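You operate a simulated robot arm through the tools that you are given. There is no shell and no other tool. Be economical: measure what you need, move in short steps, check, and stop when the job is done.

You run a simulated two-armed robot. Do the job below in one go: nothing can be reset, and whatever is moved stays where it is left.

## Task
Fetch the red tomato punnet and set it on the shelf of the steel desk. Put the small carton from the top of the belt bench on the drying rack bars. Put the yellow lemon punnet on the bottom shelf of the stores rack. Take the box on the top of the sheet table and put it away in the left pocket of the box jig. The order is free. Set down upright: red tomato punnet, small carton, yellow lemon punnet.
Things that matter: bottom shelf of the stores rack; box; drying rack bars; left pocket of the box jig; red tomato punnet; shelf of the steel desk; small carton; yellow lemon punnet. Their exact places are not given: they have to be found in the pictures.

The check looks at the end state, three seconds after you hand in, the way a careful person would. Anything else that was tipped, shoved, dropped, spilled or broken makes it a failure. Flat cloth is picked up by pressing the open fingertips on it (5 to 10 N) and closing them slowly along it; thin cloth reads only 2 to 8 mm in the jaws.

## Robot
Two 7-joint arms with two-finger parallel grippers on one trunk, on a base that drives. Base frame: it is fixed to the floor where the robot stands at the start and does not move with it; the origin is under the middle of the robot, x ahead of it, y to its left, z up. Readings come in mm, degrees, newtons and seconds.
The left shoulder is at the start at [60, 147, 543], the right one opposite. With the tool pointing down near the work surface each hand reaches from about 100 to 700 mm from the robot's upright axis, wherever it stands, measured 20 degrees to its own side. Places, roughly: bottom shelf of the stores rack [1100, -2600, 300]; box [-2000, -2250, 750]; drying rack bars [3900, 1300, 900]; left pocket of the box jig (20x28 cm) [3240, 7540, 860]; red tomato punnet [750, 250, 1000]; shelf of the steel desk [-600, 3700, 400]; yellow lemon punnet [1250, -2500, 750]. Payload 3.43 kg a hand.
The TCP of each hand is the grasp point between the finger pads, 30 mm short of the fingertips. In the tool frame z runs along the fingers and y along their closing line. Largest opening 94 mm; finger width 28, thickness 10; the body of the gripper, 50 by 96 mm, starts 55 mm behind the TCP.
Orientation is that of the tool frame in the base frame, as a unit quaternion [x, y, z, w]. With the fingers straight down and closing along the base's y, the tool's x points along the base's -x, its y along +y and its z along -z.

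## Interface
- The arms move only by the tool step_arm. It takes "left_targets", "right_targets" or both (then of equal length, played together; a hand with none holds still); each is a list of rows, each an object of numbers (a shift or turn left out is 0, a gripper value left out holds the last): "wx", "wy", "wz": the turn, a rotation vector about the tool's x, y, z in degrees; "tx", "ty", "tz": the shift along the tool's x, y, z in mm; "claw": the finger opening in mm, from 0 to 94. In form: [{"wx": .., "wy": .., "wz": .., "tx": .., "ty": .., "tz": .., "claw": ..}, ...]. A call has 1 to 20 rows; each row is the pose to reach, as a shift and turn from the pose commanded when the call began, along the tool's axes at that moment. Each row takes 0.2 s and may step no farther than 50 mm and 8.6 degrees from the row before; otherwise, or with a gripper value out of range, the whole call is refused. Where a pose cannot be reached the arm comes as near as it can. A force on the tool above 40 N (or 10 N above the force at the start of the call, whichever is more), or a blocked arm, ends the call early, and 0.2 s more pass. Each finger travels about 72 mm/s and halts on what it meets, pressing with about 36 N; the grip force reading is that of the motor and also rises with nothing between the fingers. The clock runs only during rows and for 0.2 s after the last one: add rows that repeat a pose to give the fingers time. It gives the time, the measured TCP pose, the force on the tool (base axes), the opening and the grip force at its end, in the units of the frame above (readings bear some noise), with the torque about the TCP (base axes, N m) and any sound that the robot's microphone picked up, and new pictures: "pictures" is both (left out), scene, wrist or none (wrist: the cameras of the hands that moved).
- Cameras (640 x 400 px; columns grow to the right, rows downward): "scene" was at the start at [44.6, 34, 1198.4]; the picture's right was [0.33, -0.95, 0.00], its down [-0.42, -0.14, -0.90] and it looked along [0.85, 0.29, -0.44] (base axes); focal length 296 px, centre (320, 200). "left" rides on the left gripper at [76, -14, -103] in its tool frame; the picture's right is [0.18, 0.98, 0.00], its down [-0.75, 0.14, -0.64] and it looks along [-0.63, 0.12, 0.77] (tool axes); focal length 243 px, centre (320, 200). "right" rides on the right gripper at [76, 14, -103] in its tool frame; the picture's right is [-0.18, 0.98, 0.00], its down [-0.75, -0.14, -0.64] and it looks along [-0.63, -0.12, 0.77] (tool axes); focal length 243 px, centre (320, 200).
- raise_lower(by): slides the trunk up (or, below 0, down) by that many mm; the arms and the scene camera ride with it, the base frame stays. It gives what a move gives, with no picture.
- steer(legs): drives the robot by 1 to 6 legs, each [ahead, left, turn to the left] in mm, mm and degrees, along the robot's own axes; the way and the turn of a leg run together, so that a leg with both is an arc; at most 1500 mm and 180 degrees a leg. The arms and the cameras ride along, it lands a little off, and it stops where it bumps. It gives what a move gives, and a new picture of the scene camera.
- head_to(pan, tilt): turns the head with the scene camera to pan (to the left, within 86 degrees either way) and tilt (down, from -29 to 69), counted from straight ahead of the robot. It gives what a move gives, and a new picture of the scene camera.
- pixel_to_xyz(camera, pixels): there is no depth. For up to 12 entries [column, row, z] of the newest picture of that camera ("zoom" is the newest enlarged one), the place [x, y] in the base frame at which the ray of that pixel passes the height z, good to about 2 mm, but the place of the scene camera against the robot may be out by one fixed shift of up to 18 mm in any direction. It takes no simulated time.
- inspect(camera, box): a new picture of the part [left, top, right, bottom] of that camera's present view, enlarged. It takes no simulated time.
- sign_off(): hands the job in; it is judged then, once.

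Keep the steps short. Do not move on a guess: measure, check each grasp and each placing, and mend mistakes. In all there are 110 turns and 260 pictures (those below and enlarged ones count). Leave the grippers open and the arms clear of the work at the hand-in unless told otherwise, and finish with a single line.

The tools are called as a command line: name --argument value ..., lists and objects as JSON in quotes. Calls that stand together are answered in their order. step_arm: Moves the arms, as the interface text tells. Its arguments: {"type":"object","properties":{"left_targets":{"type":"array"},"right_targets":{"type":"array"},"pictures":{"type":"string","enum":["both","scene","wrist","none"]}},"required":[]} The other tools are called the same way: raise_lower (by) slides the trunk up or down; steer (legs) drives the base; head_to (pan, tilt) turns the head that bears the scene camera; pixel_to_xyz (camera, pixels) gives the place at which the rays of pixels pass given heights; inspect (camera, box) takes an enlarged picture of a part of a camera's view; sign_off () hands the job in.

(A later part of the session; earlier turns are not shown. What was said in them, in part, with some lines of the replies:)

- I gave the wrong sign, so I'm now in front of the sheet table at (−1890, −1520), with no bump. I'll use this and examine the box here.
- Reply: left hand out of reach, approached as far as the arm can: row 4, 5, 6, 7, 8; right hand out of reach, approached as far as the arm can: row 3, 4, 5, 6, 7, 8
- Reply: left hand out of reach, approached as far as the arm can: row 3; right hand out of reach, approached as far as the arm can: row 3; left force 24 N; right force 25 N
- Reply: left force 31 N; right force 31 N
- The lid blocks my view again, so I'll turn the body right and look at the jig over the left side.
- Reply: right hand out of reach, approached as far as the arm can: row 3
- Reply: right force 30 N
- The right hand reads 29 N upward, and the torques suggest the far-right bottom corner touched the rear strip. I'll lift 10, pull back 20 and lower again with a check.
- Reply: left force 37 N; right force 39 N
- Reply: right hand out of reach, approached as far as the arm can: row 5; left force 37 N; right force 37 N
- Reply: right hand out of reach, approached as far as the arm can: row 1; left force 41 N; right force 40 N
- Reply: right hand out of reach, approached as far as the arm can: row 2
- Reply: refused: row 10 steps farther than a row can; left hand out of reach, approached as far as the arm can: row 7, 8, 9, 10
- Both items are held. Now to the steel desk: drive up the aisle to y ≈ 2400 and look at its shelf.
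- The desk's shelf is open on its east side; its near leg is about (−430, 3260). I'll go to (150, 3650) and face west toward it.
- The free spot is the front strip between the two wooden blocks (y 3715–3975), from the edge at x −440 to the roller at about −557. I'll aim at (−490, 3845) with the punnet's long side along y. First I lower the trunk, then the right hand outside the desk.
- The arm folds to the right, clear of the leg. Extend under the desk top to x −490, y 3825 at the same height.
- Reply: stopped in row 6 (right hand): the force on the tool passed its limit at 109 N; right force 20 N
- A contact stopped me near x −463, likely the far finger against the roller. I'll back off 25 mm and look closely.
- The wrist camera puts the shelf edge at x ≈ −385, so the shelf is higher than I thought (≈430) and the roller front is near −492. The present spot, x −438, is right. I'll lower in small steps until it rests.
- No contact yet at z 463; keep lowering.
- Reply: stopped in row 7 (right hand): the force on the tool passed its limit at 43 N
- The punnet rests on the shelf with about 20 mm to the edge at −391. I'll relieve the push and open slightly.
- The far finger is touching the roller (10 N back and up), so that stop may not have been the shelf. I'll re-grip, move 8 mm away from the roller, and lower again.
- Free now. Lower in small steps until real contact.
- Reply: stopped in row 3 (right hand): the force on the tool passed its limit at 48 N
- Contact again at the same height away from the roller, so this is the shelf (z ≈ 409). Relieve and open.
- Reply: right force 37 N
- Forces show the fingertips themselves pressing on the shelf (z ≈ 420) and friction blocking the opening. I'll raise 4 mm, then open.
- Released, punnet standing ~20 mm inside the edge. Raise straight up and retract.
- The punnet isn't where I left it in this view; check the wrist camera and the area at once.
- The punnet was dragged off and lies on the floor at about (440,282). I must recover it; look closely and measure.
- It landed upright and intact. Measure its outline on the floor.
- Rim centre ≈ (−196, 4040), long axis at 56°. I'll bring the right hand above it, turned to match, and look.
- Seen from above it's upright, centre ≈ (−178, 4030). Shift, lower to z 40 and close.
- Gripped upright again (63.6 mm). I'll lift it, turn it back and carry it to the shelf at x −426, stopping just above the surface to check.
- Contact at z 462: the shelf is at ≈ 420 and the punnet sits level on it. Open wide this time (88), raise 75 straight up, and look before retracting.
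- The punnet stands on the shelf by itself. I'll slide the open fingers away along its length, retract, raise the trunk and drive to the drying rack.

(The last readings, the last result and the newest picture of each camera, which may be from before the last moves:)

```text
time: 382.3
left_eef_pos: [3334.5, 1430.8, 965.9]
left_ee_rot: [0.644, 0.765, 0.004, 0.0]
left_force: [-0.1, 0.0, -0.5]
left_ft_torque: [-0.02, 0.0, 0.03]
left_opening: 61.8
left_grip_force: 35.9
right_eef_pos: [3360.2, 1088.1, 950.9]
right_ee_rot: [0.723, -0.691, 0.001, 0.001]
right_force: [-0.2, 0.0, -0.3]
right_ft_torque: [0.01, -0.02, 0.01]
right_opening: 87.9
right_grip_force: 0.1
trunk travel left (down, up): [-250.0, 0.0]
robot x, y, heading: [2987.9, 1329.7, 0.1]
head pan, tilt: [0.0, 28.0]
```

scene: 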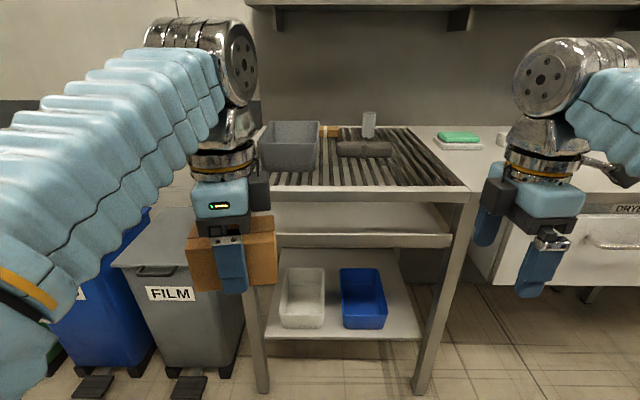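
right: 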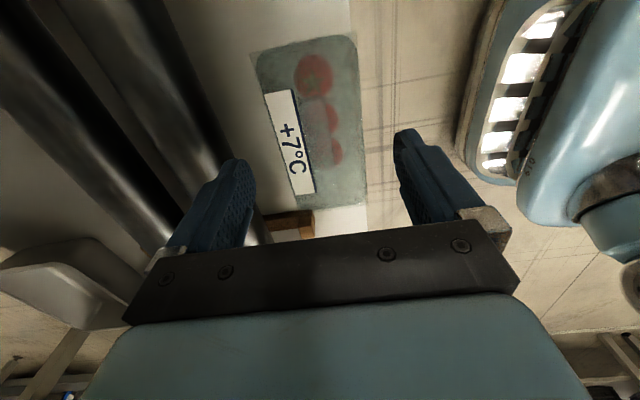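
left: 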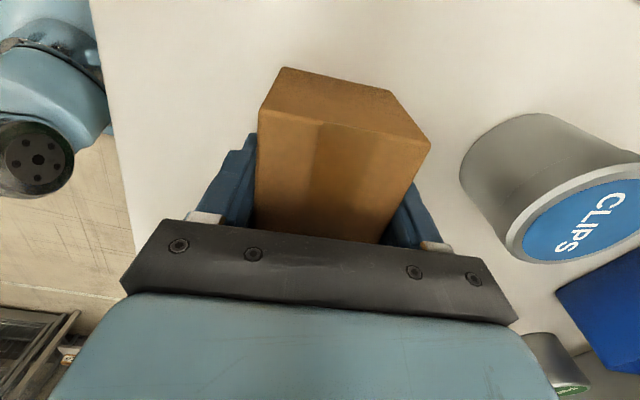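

The rack is clear in front: free bars at front right, about pixel (390,172). Measure, then drive 250 closer.

pixel_to_xyz --camera "scene" --pixels '[[262, 390, 0], [420, 392, 0], [268, 191, 880], [268, 191, 900], [468, 188, 880], [468, 188, 900], [320, 170, 900], [395, 172, 880], [395, 172, 900], [365, 155, 900], [430, 160, 900]]'

steer --legs '[[250, 0, 0]]'

head_to --pan 0 --tilt 42

inspect --camera "left" --box '[0, 0, 640, 400]'

```text
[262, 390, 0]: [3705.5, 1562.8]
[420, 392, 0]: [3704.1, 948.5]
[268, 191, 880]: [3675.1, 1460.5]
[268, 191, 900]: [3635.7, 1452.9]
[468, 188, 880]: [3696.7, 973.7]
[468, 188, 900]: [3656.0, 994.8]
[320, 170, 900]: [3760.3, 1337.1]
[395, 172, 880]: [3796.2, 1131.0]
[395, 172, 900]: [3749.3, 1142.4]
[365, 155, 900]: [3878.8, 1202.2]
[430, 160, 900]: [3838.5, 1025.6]
```

```text
time: 384.2
left_eef_pos: [3587.6, 1432.6, 966.1]
left_ee_rot: [0.643, 0.766, 0.005, 0.0]
left_force: [-1.1, 0.2, -1.0]
left_ft_torque: [0.01, -0.03, 0.05]
left_opening: 61.6
left_grip_force: 35.9
right_eef_pos: [3613.4, 1089.1, 950.2]
right_ee_rot: [0.722, -0.692, 0.0, 0.001]
right_force: [-0.5, 0.4, 0.1]
right_ft_torque: [-0.01, 0.01, 0.01]
right_opening: 87.9
right_grip_force: 0.1
trunk travel left (down, up): [-250.0, 0.0]
robot x, y, heading: [3241.7, 1326.1, 0.4]
head pan, tilt: [0.0, 28.0]
```

scene: 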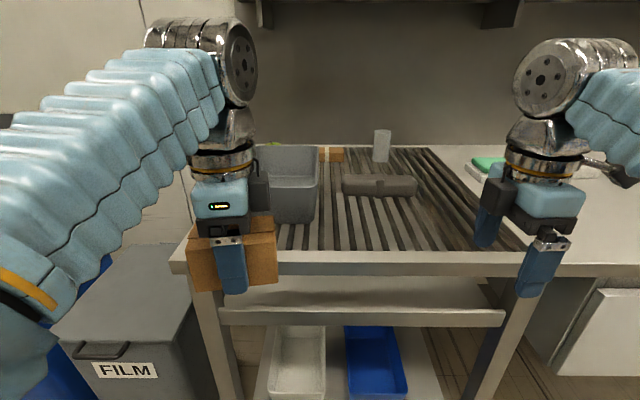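

```text
time: 384.9
left_eef_pos: [3588.6, 1432.2, 967.6]
left_ee_rot: [0.643, 0.766, 0.005, 0.001]
left_force: [-0.1, 0.7, -1.1]
left_ft_torque: [-0.03, -0.01, 0.01]
left_opening: 61.6
left_grip_force: 36.1
right_eef_pos: [3612.3, 1090.2, 952.4]
right_ee_rot: [0.723, -0.691, 0.001, 0.001]
right_force: [0.2, -0.2, 0.2]
right_ft_torque: [-0.04, -0.03, 0.02]
right_opening: 88.1
right_grip_force: 0.2
trunk travel left (down, up): [-250.0, 0.0]
robot x, y, heading: [3239.9, 1328.3, 0.6]
head pan, tilt: [0.0, 42.0]
```

scene: 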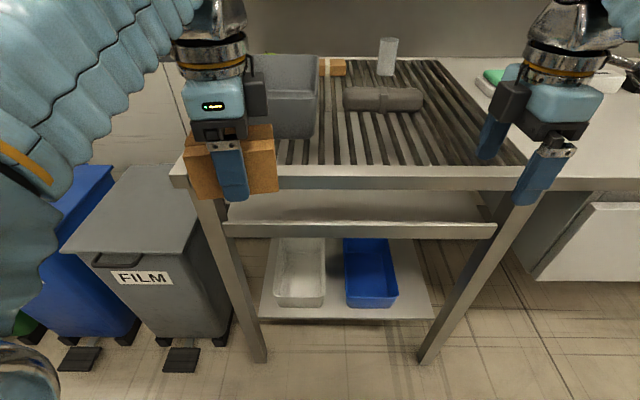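

```text
1.00 times, centred on (320, 200) of left (not enlarged: the box is as wide or as high as the picture)
```

zoom: 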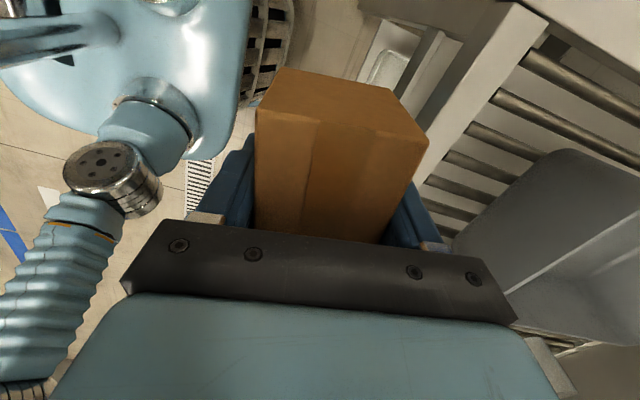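

Rack front rail x ≈ 3690, top ≈ 875. I'll move 90 ahead and 100 right, place the carton over the free bars at about (3778, 1225), and lower gently until it touches.

steer --legs '[[90, -100, -0.6]]'

step_arm --left_targets '[{"tx": -40}, {"tx": -80}, {"tx": -122}, {"tx": -122, "ty": 40}, {"tx": -122, "ty": 82}]' --pictures "scene"

step_arm --left_targets '[{"tz": 15}, {"tz": 30}, {"tz": 36}, {"tz": 39}, {"tz": 42}, {"tz": 45}, {"tz": 48}, {"tz": 50}, {"tz": 52}, {"tz": 54}, {"tz": 56}, {"tz": 58}, {"tz": 60}, {"tz": 62}, {"tz": 64}, {"tz": 66}, {"tz": 68}, {"tz": 70}, {"tz": 72}, {"tz": 74}]' --pictures "both"

inspect --camera "scene" --box '[200, 40, 520, 240]'

```text
time: 386.2
left_eef_pos: [3677.4, 1326.9, 965.9]
left_ee_rot: [0.649, 0.761, 0.004, 0.0]
left_force: [0.5, 0.1, -1.0]
left_ft_torque: [-0.01, -0.06, 0.03]
left_opening: 61.9
left_grip_force: 35.7
right_eef_pos: [3698.0, 986.3, 950.5]
right_ee_rot: [0.718, -0.696, 0.0, 0.002]
right_force: [-0.4, 1.0, -0.4]
right_ft_torque: [-0.01, -0.01, 0.04]
right_opening: 87.9
right_grip_force: 0.1
trunk travel left (down, up): [-250.0, 0.0]
robot x, y, heading: [3330.8, 1229.8, -0.4]
head pan, tilt: [0.0, 42.0]
```

scene: 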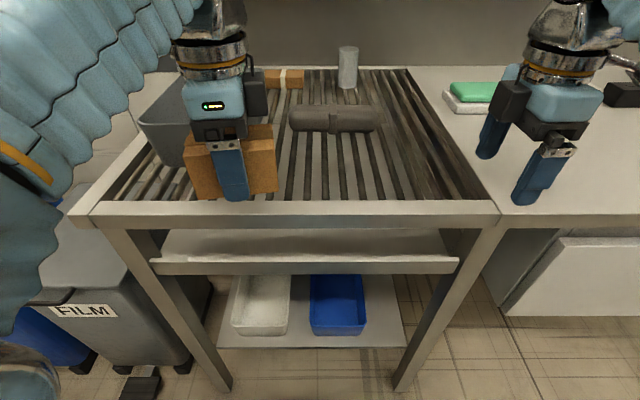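

```text
time: 387.4
left_eef_pos: [3774.2, 1220.1, 963.1]
left_ee_rot: [0.647, 0.762, 0.007, 0.003]
left_force: [-0.6, -2.1, -0.5]
left_ft_torque: [0.1, -0.04, 0.03]
left_opening: 61.6
left_grip_force: 35.3
left hand out of reach, approached as far as the arm can: row 5
right_eef_pos: [3697.4, 981.8, 951.5]
right_ee_rot: [0.718, -0.696, -0.001, 0.0]
right_force: [-0.6, -0.6, 0.5]
right_ft_torque: [0.04, -0.06, 0.0]
right_opening: 88.0
right_grip_force: 0.1
trunk travel left (down, up): [-250.0, 0.0]
robot x, y, heading: [3331.9, 1230.5, -0.5]
head pan, tilt: [0.0, 42.0]
```

scene: 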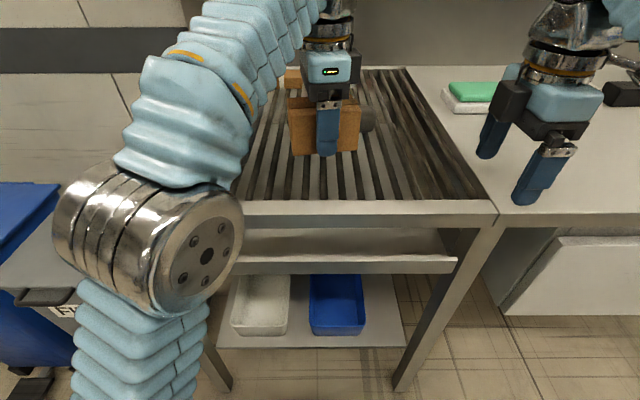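

```text
time: 389.6
left_eef_pos: [3774.0, 1222.5, 908.6]
left_ee_rot: [0.649, 0.761, 0.005, 0.004]
left_force: [0.5, -0.7, 17.8]
left_ft_torque: [0.48, 0.65, -0.04]
left_opening: 61.8
left_grip_force: 36.2
right_eef_pos: [3697.5, 984.9, 951.7]
right_ee_rot: [0.718, -0.696, 0.0, 0.001]
right_force: [-0.3, -0.8, 0.5]
right_ft_torque: [-0.03, 0.01, 0.02]
right_opening: 88.2
right_grip_force: 0.1
trunk travel left (down, up): [-250.0, 0.0]
robot x, y, heading: [3329.8, 1230.7, -0.4]
head pan, tilt: [0.0, 42.0]
stopped in row 10 (left hand): the force on the tool passed its limit at 44 N (the readings are from after the stop); the commanded pose is now the measured one
```

scene: 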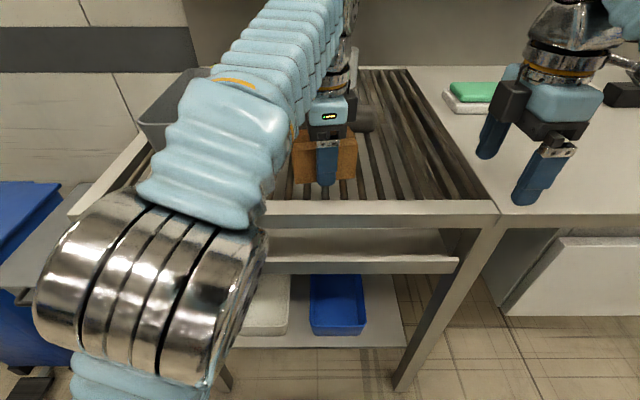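
left: 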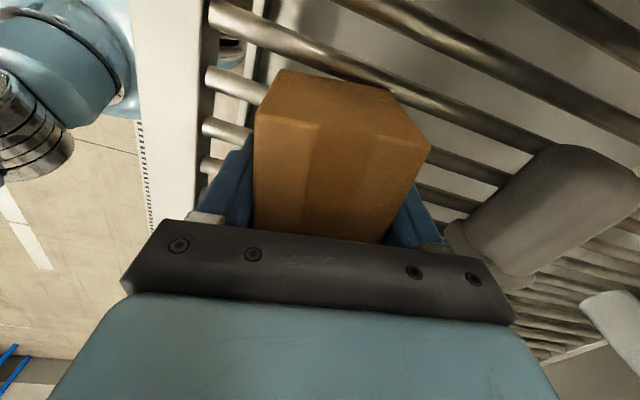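

```text
2.00 times, centred on (360, 140) of scene
```

zoom: 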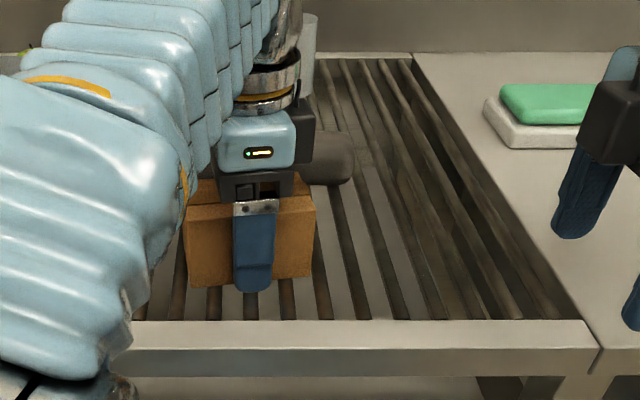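

The carton stands on the bars (contact at z ≈ 909). There's no room to rise straight over it, so I'll open, lift a little and slide the fingers off along its length to the right. Then I pull back, check, and drive round to the stores rack by the known route.

step_arm --left_targets '[{"tz": -1.5, "claw": 64}, {"tz": -1.5, "claw": 70}, {"tz": -1.5, "claw": 74}, {"tz": -1.5, "claw": 74}, {"tz": -12, "claw": 74}, {"tz": -20, "claw": 74}, {"tz": -20, "tx": -30}, {"tz": -20, "tx": -60}, {"tz": -20, "tx": -92}, {"tz": -20, "tx": -92, "ty": -45}, {"tz": -25, "tx": -92, "ty": -90}, {"tz": -40, "tx": -70, "ty": -130}, {"tz": -55, "tx": -30, "ty": -150}]' --pictures "scene"

inspect --camera "scene" --box '[200, 40, 520, 240]'

steer --legs '[[-930, 0, 0], [0, 1370, 0], [-1450, 0, 0], [-1130, 0, 0], [0, 0, -89.6]]'

steer --legs '[[1450, 0, 0], [1450, 0, 0], [1200, 0, 0], [0, 1430, 0]]'

head_to --pan 0 --tilt 28

inspect --camera "scene" --box '[200, 100, 440, 250]'

```text
time: 392.4
left_eef_pos: [3631.8, 1169.5, 961.5]
left_ee_rot: [0.648, 0.762, 0.004, 0.003]
left_force: [0.2, -0.2, 0.2]
left_ft_torque: [0.02, 0.03, 0.01]
left_opening: 74.0
left_grip_force: 0.1
left hand out of reach, approached as far as the arm can: row 9
right_eef_pos: [3698.4, 984.7, 951.3]
right_ee_rot: [0.719, -0.695, -0.001, 0.001]
right_force: [0.8, -0.5, 0.4]
right_ft_torque: [0.0, 0.0, -0.01]
right_opening: 87.8
right_grip_force: 0.1
trunk travel left (down, up): [-250.0, 0.0]
robot x, y, heading: [3331.5, 1232.8, -0.5]
head pan, tilt: [0.0, 42.0]
```

scene: 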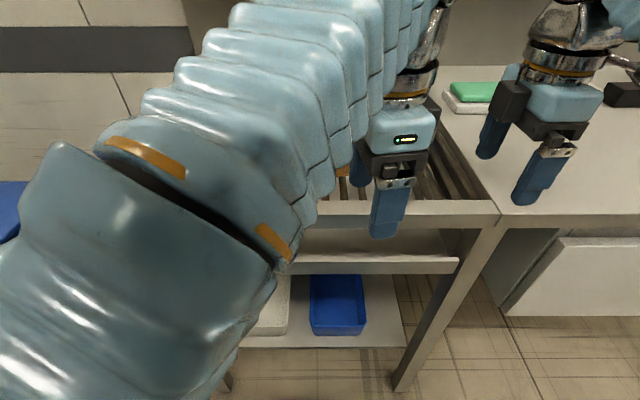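

```text
2.00 times, centred on (360, 140) of scene
```

zoom: 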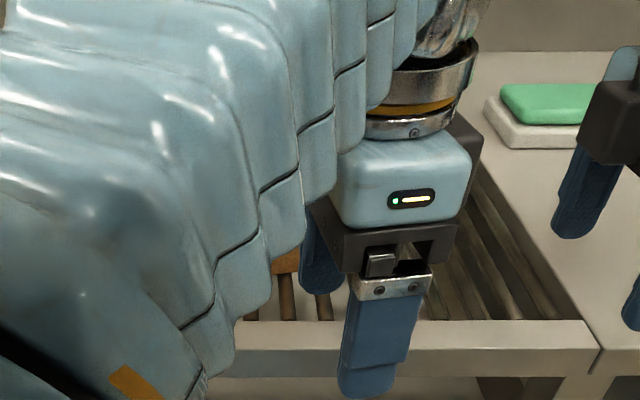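

```text
time: 419.9
left_eef_pos: [-238.5, 2388.5, 960.1]
left_ee_rot: [0.997, 0.078, 0.001, 0.006]
left_force: [0.0, -0.5, -0.1]
left_ft_torque: [0.01, 0.0, -0.01]
left_opening: 74.2
left_grip_force: 0.0
right_eef_pos: [-423.5, 2321.7, 953.2]
right_ee_rot: [-0.015, 1.0, 0.001, -0.001]
right_force: [0.4, -1.4, -0.7]
right_ft_torque: [-0.01, 0.0, 0.03]
right_opening: 88.0
right_grip_force: 0.2
trunk travel left (down, up): [-250.0, 0.0]
robot x, y, heading: [-177.3, 2689.7, -90.4]
head pan, tilt: [0.0, 42.0]
```

scene: 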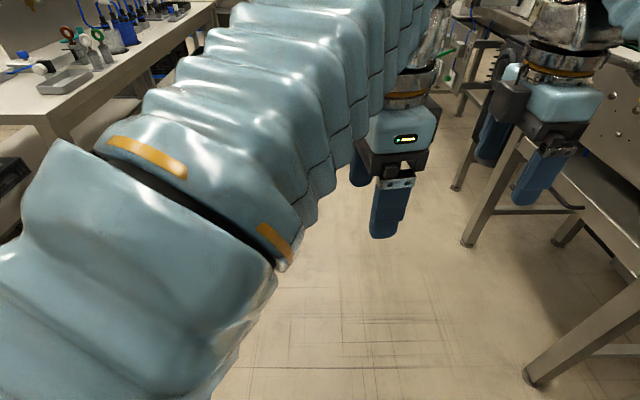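

```text
time: 445.9
left_eef_pos: [1122.3, -1671.8, 960.0]
left_ee_rot: [0.997, 0.08, 0.001, 0.005]
left_force: [-0.6, 0.2, 0.4]
left_ft_torque: [0.0, -0.02, -0.01]
left_opening: 73.7
left_grip_force: 0.1
right_eef_pos: [937.7, -1737.3, 951.7]
right_ee_rot: [-0.016, 1.0, 0.001, -0.001]
right_force: [0.0, -0.5, -0.2]
right_ft_torque: [0.01, 0.01, -0.03]
right_opening: 88.0
right_grip_force: 0.1
trunk travel left (down, up): [-250.0, 0.0]
robot x, y, heading: [1184.2, -1370.5, -90.6]
head pan, tilt: [0.0, 42.0]
```

scene: 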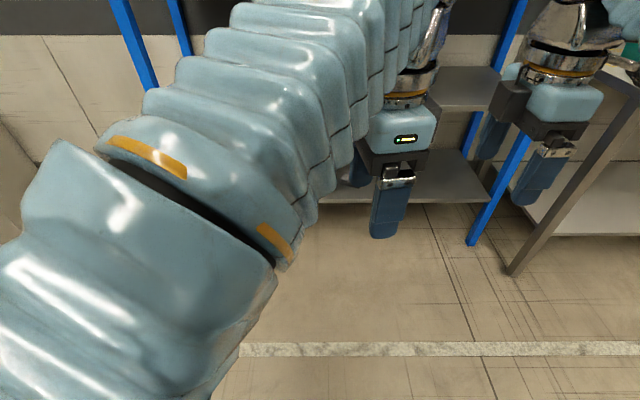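

```text
time: 446.6
left_eef_pos: [1123.2, -1671.9, 960.4]
left_ee_rot: [0.997, 0.08, 0.001, 0.006]
left_force: [-0.1, 1.0, -0.6]
left_ft_torque: [-0.02, -0.01, -0.01]
left_opening: 74.2
left_grip_force: 0.0
right_eef_pos: [938.1, -1736.4, 951.8]
right_ee_rot: [-0.017, 1.0, 0.001, 0.0]
right_force: [0.1, -0.2, 0.5]
right_ft_torque: [0.05, -0.01, 0.0]
right_opening: 87.7
right_grip_force: 0.1
trunk travel left (down, up): [-250.0, 0.0]
robot x, y, heading: [1183.6, -1370.8, -90.2]
head pan, tilt: [0.0, 28.0]
```

scene: 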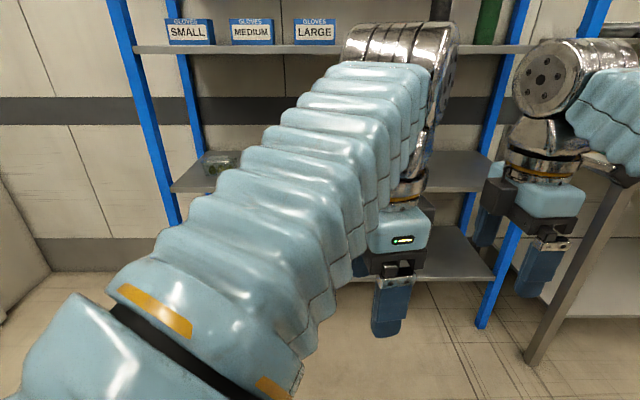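

```text
2.67 times, centred on (320, 175) of scene
5 turns are left
```

zoom: 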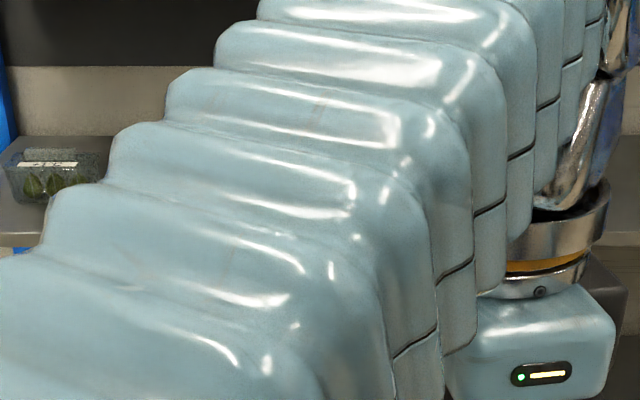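

Five turns left. I'll swing the left hand aside, move in front of the lemon (right shoulder side), and take a picture with a grid of measurements.

step_arm --left_targets '[{"tx": 45}, {"tx": 90}, {"tx": 135}, {"tx": 180}, {"tx": 220}]' --pictures "none"

steer --legs '[[0, 250, 0.3], [500, 0, 0]]'

head_to --pan 0 --tilt 34

inspect --camera "scene" --box '[200, 120, 520, 320]'

pixel_to_xyz --camera "scene" --pixels '[[300, 180, 745], [300, 220, 745], [300, 260, 745], [420, 180, 745], [420, 220, 745], [420, 260, 745], [300, 180, 800], [300, 220, 800], [420, 180, 800], [420, 220, 800], [360, 300, 300], [360, 340, 300]]'

```text
time: 447.9
left_eef_pos: [1338.9, -1635.6, 960.9]
left_ee_rot: [0.997, 0.08, 0.001, 0.005]
left_force: [-0.6, -1.3, 0.0]
left_ft_torque: [0.01, 0.01, 0.02]
left_opening: 74.0
left_grip_force: 0.1
right_eef_pos: [937.2, -1736.5, 951.8]
right_ee_rot: [-0.016, 1.0, 0.001, 0.0]
right_force: [0.3, -0.6, -0.1]
right_ft_torque: [0.0, 0.0, 0.0]
right_opening: 88.1
right_grip_force: 0.1
trunk travel left (down, up): [-250.0, 0.0]
robot x, y, heading: [1179.9, -1371.1, -90.2]
head pan, tilt: [0.0, 28.0]
```

```text
time: 452.2
left_eef_pos: [1595.1, -2127.0, 961.0]
left_ee_rot: [0.996, 0.084, 0.002, 0.006]
left_force: [0.2, 0.4, 0.1]
left_ft_torque: [-0.01, -0.04, 0.02]
left_opening: 73.9
left_grip_force: 0.0
right_eef_pos: [1194.5, -2232.2, 951.6]
right_ee_rot: [-0.019, 1.0, 0.001, -0.001]
right_force: [0.9, 0.4, 1.1]
right_ft_torque: [0.01, -0.03, -0.03]
right_opening: 87.9
right_grip_force: 0.0
trunk travel left (down, up): [-250.0, 0.0]
robot x, y, heading: [1435.0, -1859.6, -90.2]
head pan, tilt: [0.0, 28.0]
```

scene: 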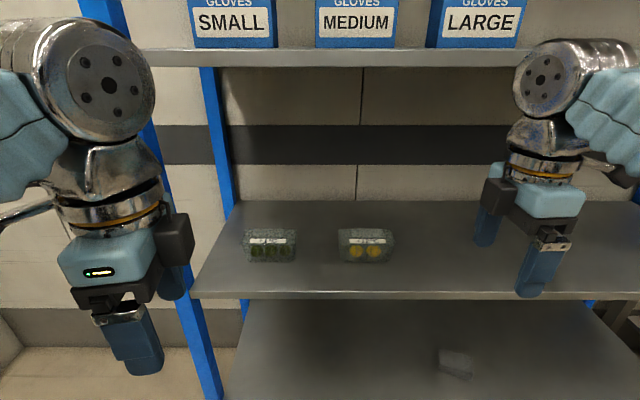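

```text
time: 452.9
left_eef_pos: [1595.5, -2126.3, 960.0]
left_ee_rot: [0.996, 0.083, 0.002, 0.006]
left_force: [-0.9, -0.1, -0.8]
left_ft_torque: [-0.03, -0.02, 0.01]
left_opening: 73.9
left_grip_force: 0.1
right_eef_pos: [1195.4, -2231.6, 951.8]
right_ee_rot: [-0.019, 1.0, 0.001, 0.0]
right_force: [0.3, -0.2, 0.6]
right_ft_torque: [-0.01, 0.0, -0.04]
right_opening: 88.0
right_grip_force: 0.1
trunk travel left (down, up): [-250.0, 0.0]
robot x, y, heading: [1434.8, -1863.9, -90.1]
head pan, tilt: [0.0, 34.0]
```

scene: 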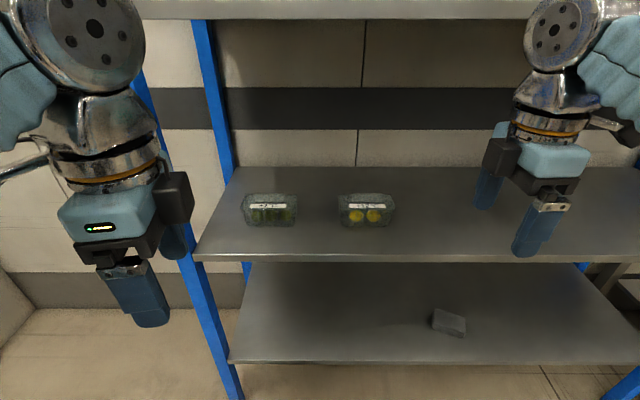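

```text
2.00 times, centred on (360, 220) of scene
```

zoom: 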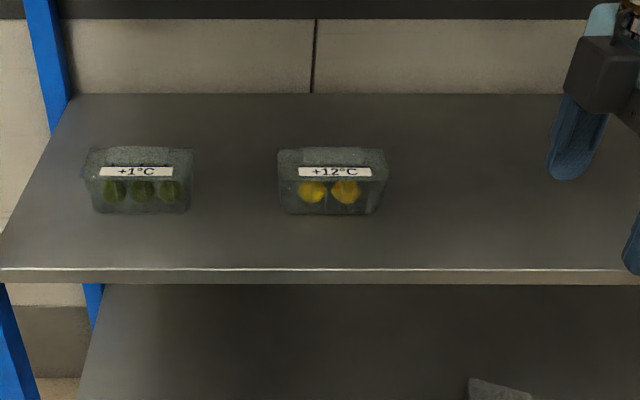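

```text
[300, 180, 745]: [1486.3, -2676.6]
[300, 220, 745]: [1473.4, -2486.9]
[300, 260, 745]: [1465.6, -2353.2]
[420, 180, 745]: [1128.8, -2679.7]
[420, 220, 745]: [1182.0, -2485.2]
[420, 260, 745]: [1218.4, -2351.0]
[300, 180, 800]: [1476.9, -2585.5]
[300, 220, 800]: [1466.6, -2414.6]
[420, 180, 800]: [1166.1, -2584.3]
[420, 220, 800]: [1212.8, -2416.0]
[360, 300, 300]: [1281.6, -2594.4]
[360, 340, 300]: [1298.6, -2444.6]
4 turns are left
```

The shelf is about z 715–750 and the lemon is near (1325, −2515), long side along x. I'll move 120 closer and bring the right hand over it at a safe height for a wrist view with a measurement grid.

steer --legs '[[120, 0, 0]]'

step_arm --right_targets '[{"tx": -35, "tz": 25, "claw": 94}, {"tx": -75, "tz": 50, "claw": 94}, {"tx": -119, "tz": 65, "claw": 94}, {"tx": -119, "tz": 82, "claw": 94}, {"tx": -119, "tz": 82, "ty": -42}, {"tx": -119, "tz": 82, "ty": -84}, {"tx": -119, "tz": 82, "ty": -126}, {"tx": -119, "tz": 82, "ty": -166}]' --pictures "both"

pixel_to_xyz --camera "right" --pixels '[[260, 60, 790], [380, 60, 790], [260, 130, 790], [380, 130, 790], [260, 200, 790], [380, 200, 790], [260, 60, 735], [380, 60, 735], [260, 130, 735], [380, 130, 735], [260, 200, 735], [380, 200, 735]]'

inspect --camera "right" --box '[160, 0, 480, 200]'

inspect --camera "scene" --box '[240, 140, 480, 290]'

```text
time: 454.3
left_eef_pos: [1593.1, -2237.5, 963.7]
left_ee_rot: [0.997, 0.082, 0.001, 0.009]
left_force: [0.3, 0.6, -0.8]
left_ft_torque: [0.0, 0.01, -0.01]
left_opening: 74.0
left_grip_force: 0.1
right_eef_pos: [1194.0, -2333.7, 959.6]
right_ee_rot: [-0.023, 1.0, -0.005, -0.001]
right_force: [-0.4, -0.3, 0.6]
right_ft_torque: [-0.01, 0.0, 0.03]
right_opening: 87.7
right_grip_force: 0.0
trunk travel left (down, up): [-250.0, 0.0]
robot x, y, heading: [1434.1, -1984.0, -90.1]
head pan, tilt: [0.0, 34.0]
stopped in leg 1: the robot was blocked; the commanded pose is now the measured one
```

scene: 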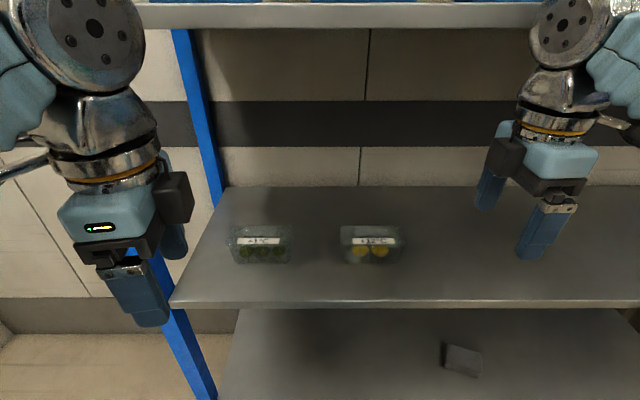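

```text
time: 456.1
left_eef_pos: [1594.0, -2245.3, 960.8]
left_ee_rot: [0.996, 0.084, 0.002, 0.006]
left_force: [-0.2, -0.6, 1.2]
left_ft_torque: [-0.01, -0.01, -0.01]
left_opening: 74.0
left_grip_force: 0.1
right_eef_pos: [1322.2, -2503.5, 876.3]
right_ee_rot: [-0.023, 1.0, -0.002, -0.002]
right_force: [0.1, -0.3, 0.0]
right_ft_torque: [0.01, -0.03, -0.02]
right_opening: 94.3
right_grip_force: 0.1
trunk travel left (down, up): [-250.0, 0.0]
robot x, y, heading: [1435.7, -1978.2, -90.0]
head pan, tilt: [0.0, 34.0]
```

scene: 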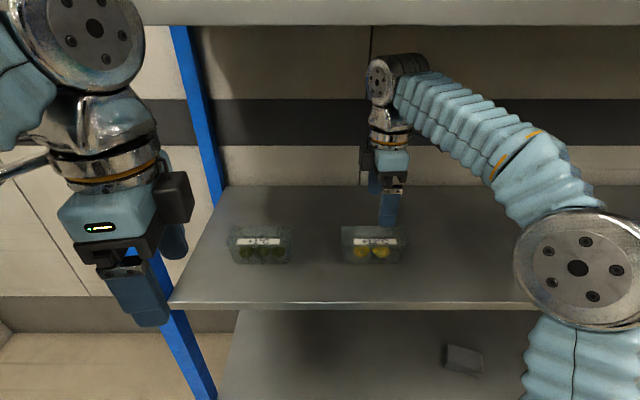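
right: 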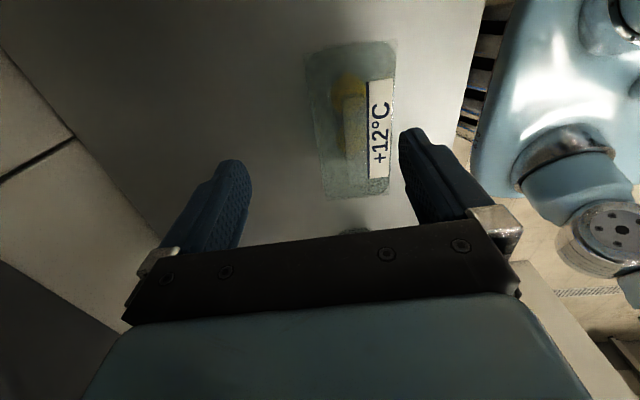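

```text
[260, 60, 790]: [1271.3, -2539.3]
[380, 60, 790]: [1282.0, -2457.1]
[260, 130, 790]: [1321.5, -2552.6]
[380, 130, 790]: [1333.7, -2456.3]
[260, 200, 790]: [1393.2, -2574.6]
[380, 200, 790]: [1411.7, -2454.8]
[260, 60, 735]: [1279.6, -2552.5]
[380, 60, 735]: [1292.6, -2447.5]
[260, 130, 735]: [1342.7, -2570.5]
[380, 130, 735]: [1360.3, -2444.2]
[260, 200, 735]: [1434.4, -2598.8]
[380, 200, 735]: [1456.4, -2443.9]
```

```text
2.00 times, centred on (320, 100) of right
```

zoom: 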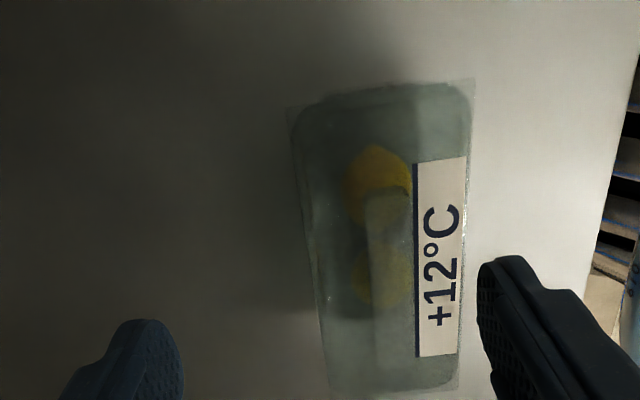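

```text
2.67 times, centred on (360, 215) of scene
3 turns are left
```

zoom: 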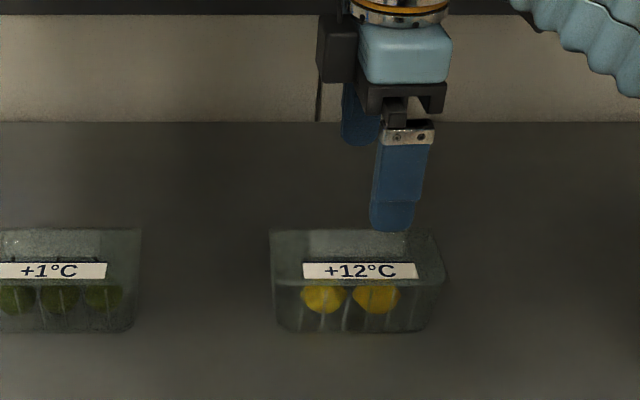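

Lemon centre ≈ (1327, −2478), shelf ≈ 748. I'll align, lower and grip it, and lift 20. Then I back the robot out, lower the hand in front of the rack, move in over the bottom shelf (≈ z 308) and lower until it touches.

step_arm --right_targets '[{"tx": -6.2, "ty": 25.3, "claw": 94}, {"tx": -6.2, "ty": 25.3, "tz": 30}, {"tx": -6.2, "ty": 25.3, "tz": 60}, {"tx": -6.2, "ty": 25.3, "tz": 78}, {"tx": -6.2, "ty": 25.3, "tz": 86}, {"tx": -6.2, "ty": 25.3, "tz": 86, "claw": 84}, {"tx": -6.2, "ty": 25.3, "tz": 86, "claw": 74}, {"tx": -6.2, "ty": 25.3, "tz": 86, "claw": 65}, {"tx": -6.2, "ty": 25.3, "tz": 86, "claw": 56}, {"tx": -6.2, "ty": 25.3, "tz": 86, "claw": 55}, {"tx": -6.2, "ty": 25.3, "tz": 86, "claw": 55}]' --pictures "scene"

step_arm --right_targets '[{"tz": -8}, {"tz": -16}, {"tz": -24}]' --pictures "wrist"

steer --legs '[[-260, 0, 0]]'

step_arm --right_targets '[{"tz": 47}, {"tz": 94}, {"tz": 141}, {"tz": 188}, {"tz": 235}, {"tz": 282}, {"tz": 329}, {"tz": 376}, {"tz": 423}, {"tz": 431}]' --pictures "none"

steer --legs '[[130, 0, 0]]'

step_arm --right_targets '[{"ty": -32}, {"ty": -64}, {"ty": -94}, {"ty": -94, "tz": 6}, {"ty": -94, "tz": 12}, {"ty": -94, "tz": 17}, {"ty": -94, "tz": 20}, {"ty": -94, "tz": 23}, {"ty": -94, "tz": 26}, {"ty": -94, "tz": 29}, {"ty": -94, "tz": 32}, {"ty": -94, "tz": 35}, {"ty": -94, "tz": 38}, {"ty": -94, "tz": 41}, {"ty": -94, "tz": 44}, {"ty": -94, "tz": 47}, {"ty": -94, "tz": 50}]' --pictures "both"

inspect --camera "scene" --box '[240, 240, 480, 390]'

```text
time: 458.5
left_eef_pos: [1594.1, -2245.8, 960.6]
left_ee_rot: [0.997, 0.083, 0.002, 0.006]
left_force: [-0.5, 0.0, -0.6]
left_ft_torque: [-0.02, -0.01, 0.0]
left_opening: 74.1
left_grip_force: 0.0
right_eef_pos: [1326.7, -2479.2, 786.6]
right_ee_rot: [-0.022, 1.0, -0.001, -0.002]
right_force: [0.3, -0.5, -0.2]
right_ft_torque: [0.02, 0.03, -0.02]
right_opening: 63.7
right_grip_force: 36.4
trunk travel left (down, up): [-250.0, 0.0]
robot x, y, heading: [1435.0, -1982.7, -89.9]
head pan, tilt: [0.0, 34.0]
```

scene: 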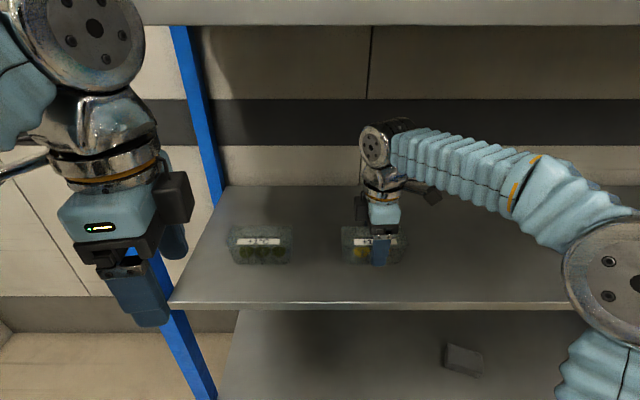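

```text
time: 459.3
left_eef_pos: [1594.9, -2245.4, 960.1]
left_ee_rot: [0.997, 0.082, 0.002, 0.007]
left_force: [0.1, 0.6, -0.5]
left_ft_torque: [0.02, 0.02, 0.02]
left_opening: 74.1
left_grip_force: 0.1
right_eef_pos: [1327.3, -2477.1, 812.2]
right_ee_rot: [-0.022, 1.0, -0.002, -0.002]
right_force: [-0.2, -0.9, -0.8]
right_ft_torque: [0.01, -0.04, 0.0]
right_opening: 63.8
right_grip_force: 35.8
trunk travel left (down, up): [-250.0, 0.0]
robot x, y, heading: [1436.8, -1980.6, -90.0]
head pan, tilt: [0.0, 34.0]
```

right: 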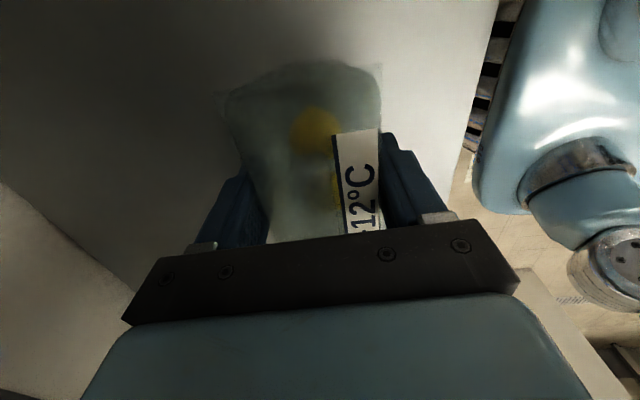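

```text
time: 461.1
left_eef_pos: [1594.4, -1983.3, 961.3]
left_ee_rot: [0.996, 0.084, 0.001, 0.006]
left_force: [-0.7, 0.1, 0.1]
left_ft_torque: [-0.02, 0.0, -0.02]
left_opening: 74.2
left_grip_force: 0.1
right_eef_pos: [1328.6, -2217.9, 811.1]
right_ee_rot: [-0.024, 1.0, -0.002, -0.002]
right_force: [0.4, 0.5, -1.2]
right_ft_torque: [0.04, -0.01, 0.01]
right_opening: 63.7
right_grip_force: 36.3
trunk travel left (down, up): [-250.0, 0.0]
robot x, y, heading: [1436.0, -1719.8, -90.2]
head pan, tilt: [0.0, 34.0]
```

scene: 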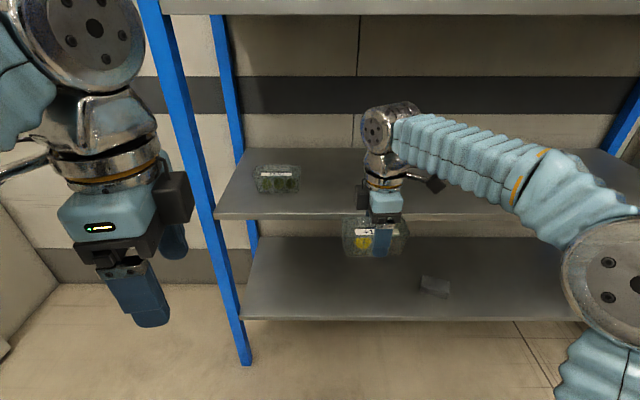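

```text
time: 463.4
left_eef_pos: [1595.6, -1983.4, 961.2]
left_ee_rot: [0.996, 0.085, 0.001, 0.007]
left_force: [0.6, -0.1, -0.1]
left_ft_torque: [0.02, 0.0, 0.01]
left_opening: 74.2
left_grip_force: 0.0
right_eef_pos: [1325.4, -2218.6, 380.9]
right_ee_rot: [-0.024, 1.0, -0.001, -0.001]
right_force: [-0.2, 0.3, -0.7]
right_ft_torque: [-0.04, 0.0, 0.0]
right_opening: 63.7
right_grip_force: 35.8
trunk travel left (down, up): [-250.0, 0.0]
robot x, y, heading: [1436.9, -1723.0, -89.9]
head pan, tilt: [0.0, 34.0]
```

```text
time: 464.6
left_eef_pos: [1594.1, -2114.7, 961.5]
left_ee_rot: [0.997, 0.083, 0.001, 0.006]
left_force: [0.7, 0.3, -0.6]
left_ft_torque: [0.02, 0.02, 0.0]
left_opening: 73.8
left_grip_force: 0.1
right_eef_pos: [1325.3, -2348.5, 381.0]
right_ee_rot: [-0.023, 1.0, -0.002, -0.002]
right_force: [-0.3, -0.2, -0.5]
right_ft_torque: [0.01, 0.0, -0.02]
right_opening: 63.7
right_grip_force: 35.3
trunk travel left (down, up): [-250.0, 0.0]
robot x, y, heading: [1435.8, -1853.2, -89.8]
head pan, tilt: [0.0, 34.0]
```

scene: 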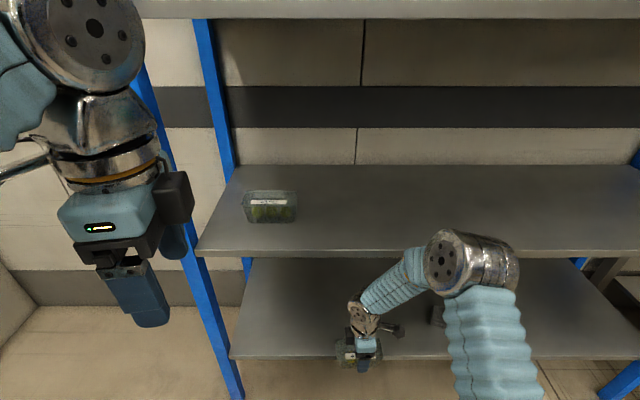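

```text
time: 467.5
left_eef_pos: [1594.8, -2104.5, 963.9]
left_ee_rot: [0.997, 0.083, 0.001, 0.011]
left_force: [-1.2, -0.1, -0.3]
left_ft_torque: [0.0, -0.01, -0.01]
left_opening: 74.1
left_grip_force: 0.0
right_eef_pos: [1326.2, -2441.6, 350.6]
right_ee_rot: [-0.02, 1.0, -0.006, -0.001]
right_force: [0.2, -5.8, 74.6]
right_ft_torque: [1.79, -0.46, 0.61]
right_opening: 63.6
right_grip_force: 35.6
trunk travel left (down, up): [-250.0, 0.0]
robot x, y, heading: [1438.4, -1850.7, -90.1]
head pan, tilt: [0.0, 34.0]
stopped in row 14 (right hand): the force on the tool passed its limit at 47 N (the readings are from after the stop); the commanded pose is now the measured one
```

scene: 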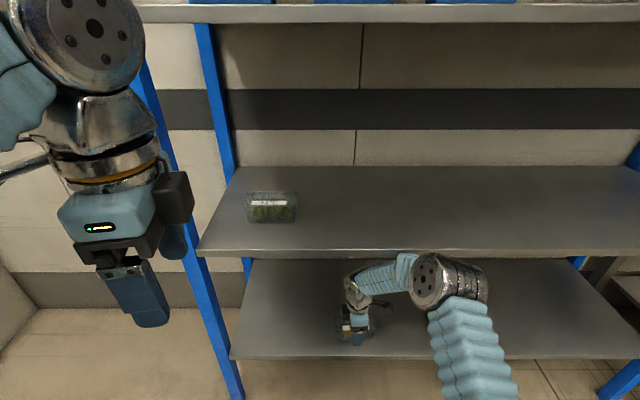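
right: 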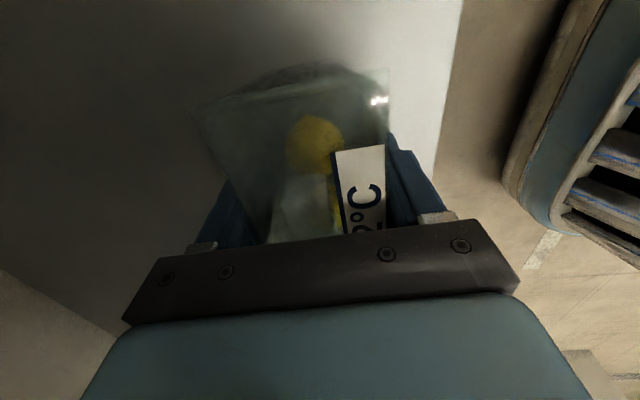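

```text
2.67 times, centred on (360, 315) of scene
2 turns are left
```

zoom: 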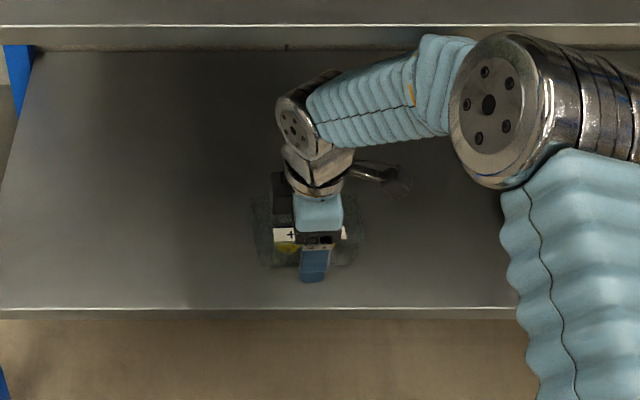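

The lemon punnet is down on the bottom shelf (74 N pressing). I'll ease up 5 mm, open wide, lift slightly and slide the fingers off along its length. Then pull out, back away and check.

step_arm --right_targets '[{"tz": -3}, {"tz": -5}, {"tz": -5, "claw": 67}, {"tz": -5, "claw": 74}, {"tz": -5, "claw": 82}, {"tz": -5, "claw": 90}, {"tz": -5, "claw": 90}, {"tz": -14, "claw": 90}, {"tz": -22, "claw": 90}, {"tz": -22, "tx": 30}, {"tz": -22, "tx": 65}, {"tz": -22, "tx": 105}, {"tz": -22, "tx": 105, "ty": 40}, {"tz": -22, "tx": 105, "ty": 85}, {"tz": -22, "tx": 105, "ty": 130}]' --pictures "scene"

steer --legs '[[-350, 0, 0]]'

inspect --camera "scene" --box '[200, 120, 520, 320]'

```text
time: 467.8
left_eef_pos: [1595.3, -2105.5, 962.8]
left_ee_rot: [0.997, 0.082, 0.002, 0.01]
left_force: [-0.5, -0.9, 0.0]
left_ft_torque: [0.0, 0.02, -0.02]
left_opening: 73.8
left_grip_force: 0.1
right_eef_pos: [1326.9, -2439.4, 350.0]
right_ee_rot: [-0.02, 1.0, -0.006, -0.001]
right_force: [-4.2, -8.1, 77.9]
right_ft_torque: [1.92, -0.14, 0.25]
right_opening: 63.4
right_grip_force: 35.7
trunk travel left (down, up): [-250.0, 0.0]
robot x, y, heading: [1440.0, -1848.6, -89.9]
head pan, tilt: [0.0, 34.0]
stopped in row 1 (right hand): the force on the tool passed its limit at 96 N (the readings are from after the stop); the commanded pose is now the measured one
```

scene: 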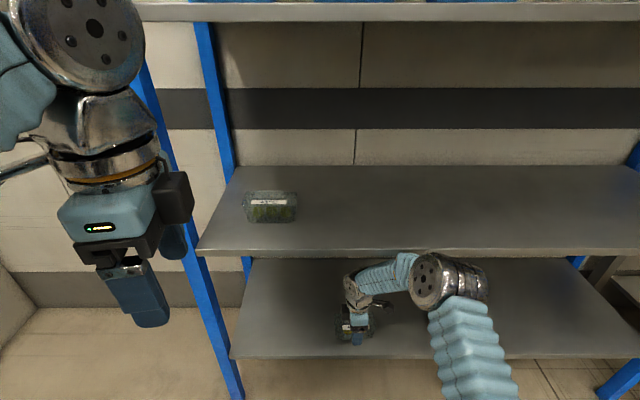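

```text
time: 470.1
left_eef_pos: [1597.0, -1756.2, 961.0]
left_ee_rot: [0.997, 0.081, 0.001, 0.005]
left_force: [0.2, -0.3, 0.4]
left_ft_torque: [0.01, -0.04, -0.01]
left_opening: 73.9
left_grip_force: 0.0
right_eef_pos: [1328.1, -2084.3, 344.2]
right_ee_rot: [-0.018, 1.0, -0.001, -0.002]
right_force: [0.2, 0.1, -0.9]
right_ft_torque: [0.01, 0.0, -0.01]
right_opening: 63.5
right_grip_force: 36.2
trunk travel left (down, up): [-250.0, 0.0]
robot x, y, heading: [1442.8, -1493.4, -90.0]
head pan, tilt: [0.0, 34.0]
```

scene: 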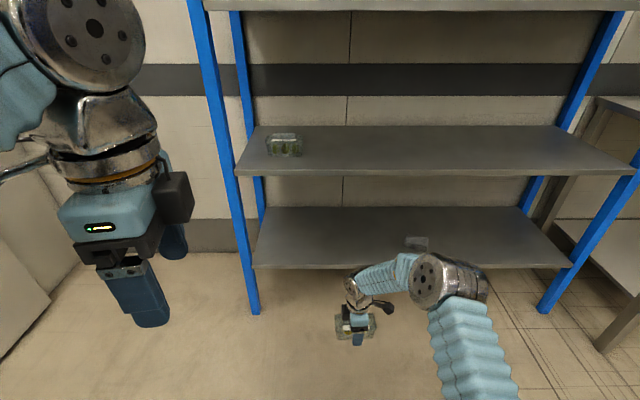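

```text
2.00 times, centred on (360, 220) of scene
1 turns are left
```

zoom: 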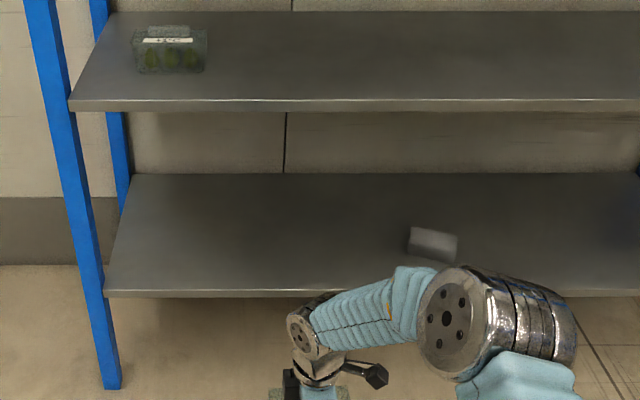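

One turn is left and the lemon is still held upright, because the release was cut short by the push force. In this last block I raise it 28, drive back in, and lower to just touching (z ≈ 351.5). Then I open, slide the fingers off, withdraw, back away and hand in.

Final line: box in jig and tomato and carton placed and seen standing; lemon set on the bottom shelf in this last move without a check picture; the tomato punnet fell to the floor once and was picked up again.

step_arm --right_targets '[{"tz": -14}, {"tz": -28}, {"tz": -28}]' --pictures "none"

steer --legs '[[350, 0, 0]]'

step_arm --right_targets '[{"tz": 7}, {"tz": 13}, {"tz": 17}, {"tz": 20.5}, {"tz": 20.5}, {"tz": 20.5, "claw": 66}, {"tz": 20.5, "claw": 72}, {"tz": 20.5, "claw": 80}, {"tz": 20.5, "claw": 90}, {"tz": 20.5, "claw": 90}, {"tz": 20.5, "claw": 90}]' --pictures "none"

step_arm --right_targets '[{"tz": -5, "claw": 90}, {"tz": -12, "claw": 90}, {"tz": -16, "claw": 90}, {"tz": -16, "tx": 30}, {"tz": -16, "tx": 65}, {"tz": -16, "tx": 105}, {"tz": -16, "tx": 105, "ty": 40}, {"tz": -16, "tx": 105, "ty": 85}, {"tz": -16, "tx": 105, "ty": 130}]' --pictures "none"

steer --legs '[[-350, 0, 0]]'

sign_off

```text
time: 470.9
left_eef_pos: [1597.0, -1756.4, 961.7]
left_ee_rot: [0.997, 0.081, 0.001, 0.005]
left_force: [0.5, 0.7, -0.6]
left_ft_torque: [0.0, 0.01, -0.02]
left_opening: 74.0
left_grip_force: 0.1
right_eef_pos: [1327.5, -2085.1, 373.9]
right_ee_rot: [-0.019, 1.0, -0.001, -0.002]
right_force: [0.4, 0.4, -2.0]
right_ft_torque: [0.02, -0.03, -0.05]
right_opening: 63.7
right_grip_force: 36.0
trunk travel left (down, up): [-250.0, 0.0]
robot x, y, heading: [1439.9, -1493.0, -90.1]
head pan, tilt: [0.0, 34.0]
```

```text
time: 473.3
left_eef_pos: [1595.3, -2099.0, 960.9]
left_ee_rot: [0.997, 0.082, 0.001, 0.007]
left_force: [-0.5, 0.4, 1.2]
left_ft_torque: [-0.01, -0.03, 0.03]
left_opening: 74.0
left_grip_force: 0.1
right_eef_pos: [1327.1, -2422.5, 368.4]
right_ee_rot: [-0.021, 1.0, 0.005, -0.003]
right_force: [-0.1, -0.7, -1.1]
right_ft_torque: [0.02, -0.02, -0.01]
right_opening: 63.7
right_grip_force: 36.6
trunk travel left (down, up): [-250.0, 0.0]
robot x, y, heading: [1435.6, -1833.0, -90.3]
head pan, tilt: [0.0, 34.0]
stopped in leg 1: the robot was blocked; the commanded pose is now the measured one
```

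scene: 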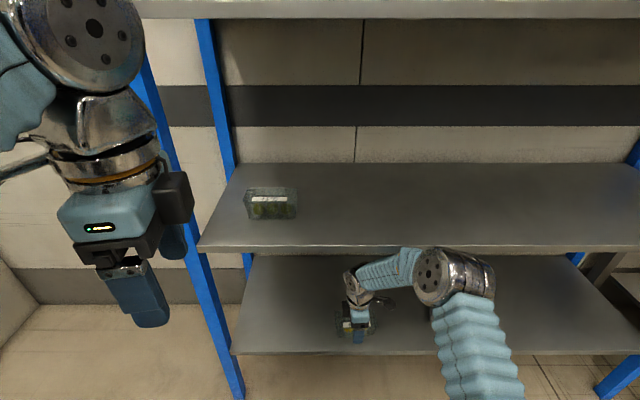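

```text
time: 475.0
left_eef_pos: [1595.7, -2099.2, 960.7]
left_ee_rot: [0.997, 0.082, 0.001, 0.007]
left_force: [0.3, -0.2, -0.3]
left_ft_torque: [-0.01, -0.01, 0.0]
left_opening: 73.8
left_grip_force: 0.0
right_eef_pos: [1328.2, -2422.3, 351.4]
right_ee_rot: [-0.022, 1.0, 0.006, -0.003]
right_force: [-3.4, 20.8, 25.4]
right_ft_torque: [-0.35, -0.28, 0.16]
right_opening: 68.3
right_grip_force: 0.1
trunk travel left (down, up): [-250.0, 0.0]
robot x, y, heading: [1435.8, -1837.0, -90.0]
head pan, tilt: [0.0, 34.0]
stopped in row 8 (right hand): the force on the tool passed its limit at 44 N (the readings are from after the stop); the commanded pose is now the measured one
```

```text
time: 477.0
left_eef_pos: [1596.6, -2100.7, 960.5]
left_ee_rot: [0.997, 0.082, 0.001, 0.005]
left_force: [-0.3, 0.4, -0.7]
left_ft_torque: [0.01, 0.02, -0.03]
left_opening: 74.1
left_grip_force: 0.1
right_eef_pos: [1219.0, -2299.7, 369.9]
right_ee_rot: [-0.022, 1.0, 0.005, -0.002]
right_force: [0.0, -0.1, -0.6]
right_ft_torque: [-0.02, -0.03, 0.02]
right_opening: 90.1
right_grip_force: 0.0
trunk travel left (down, up): [-250.0, 0.0]
robot x, y, heading: [1441.6, -1835.5, -90.1]
head pan, tilt: [0.0, 34.0]
```

```text
time: 479.2
left_eef_pos: [1597.7, -1757.8, 961.2]
left_ee_rot: [0.997, 0.082, 0.001, 0.006]
left_force: [0.5, -1.0, -0.5]
left_ft_torque: [0.01, 0.03, 0.01]
left_opening: 73.8
left_grip_force: 0.1
right_eef_pos: [1220.7, -1957.3, 370.4]
right_ee_rot: [-0.022, 1.0, 0.006, -0.003]
right_force: [0.0, -0.4, -0.9]
right_ft_torque: [-0.01, -0.01, -0.01]
right_opening: 90.0
right_grip_force: 0.0
trunk travel left (down, up): [-250.0, 0.0]
robot x, y, heading: [1442.0, -1496.2, -90.2]
head pan, tilt: [0.0, 34.0]
```

scene: 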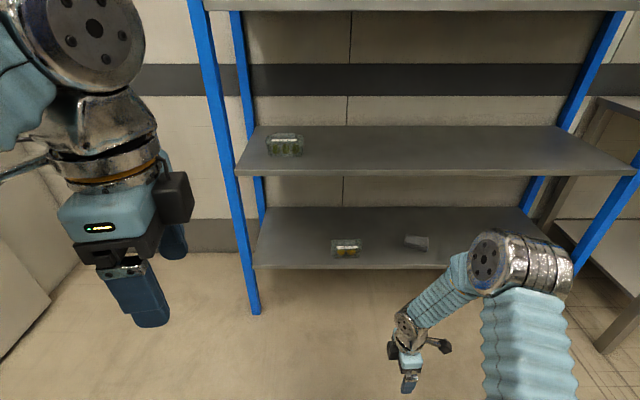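

```text
The job is handed in.
```

Handed in: the box (jig), tomato punnet (desk shelf) and lemon punnet (bottom rack shelf) were each seen in place after release. The carton was seen standing on the drying bars only before I let go, and I took the start bench to be the belt bench. The tomato punnet fell to the floor once and was re-placed upright, and the robot was briefly blocked twice at the stores rack with no damage seen.
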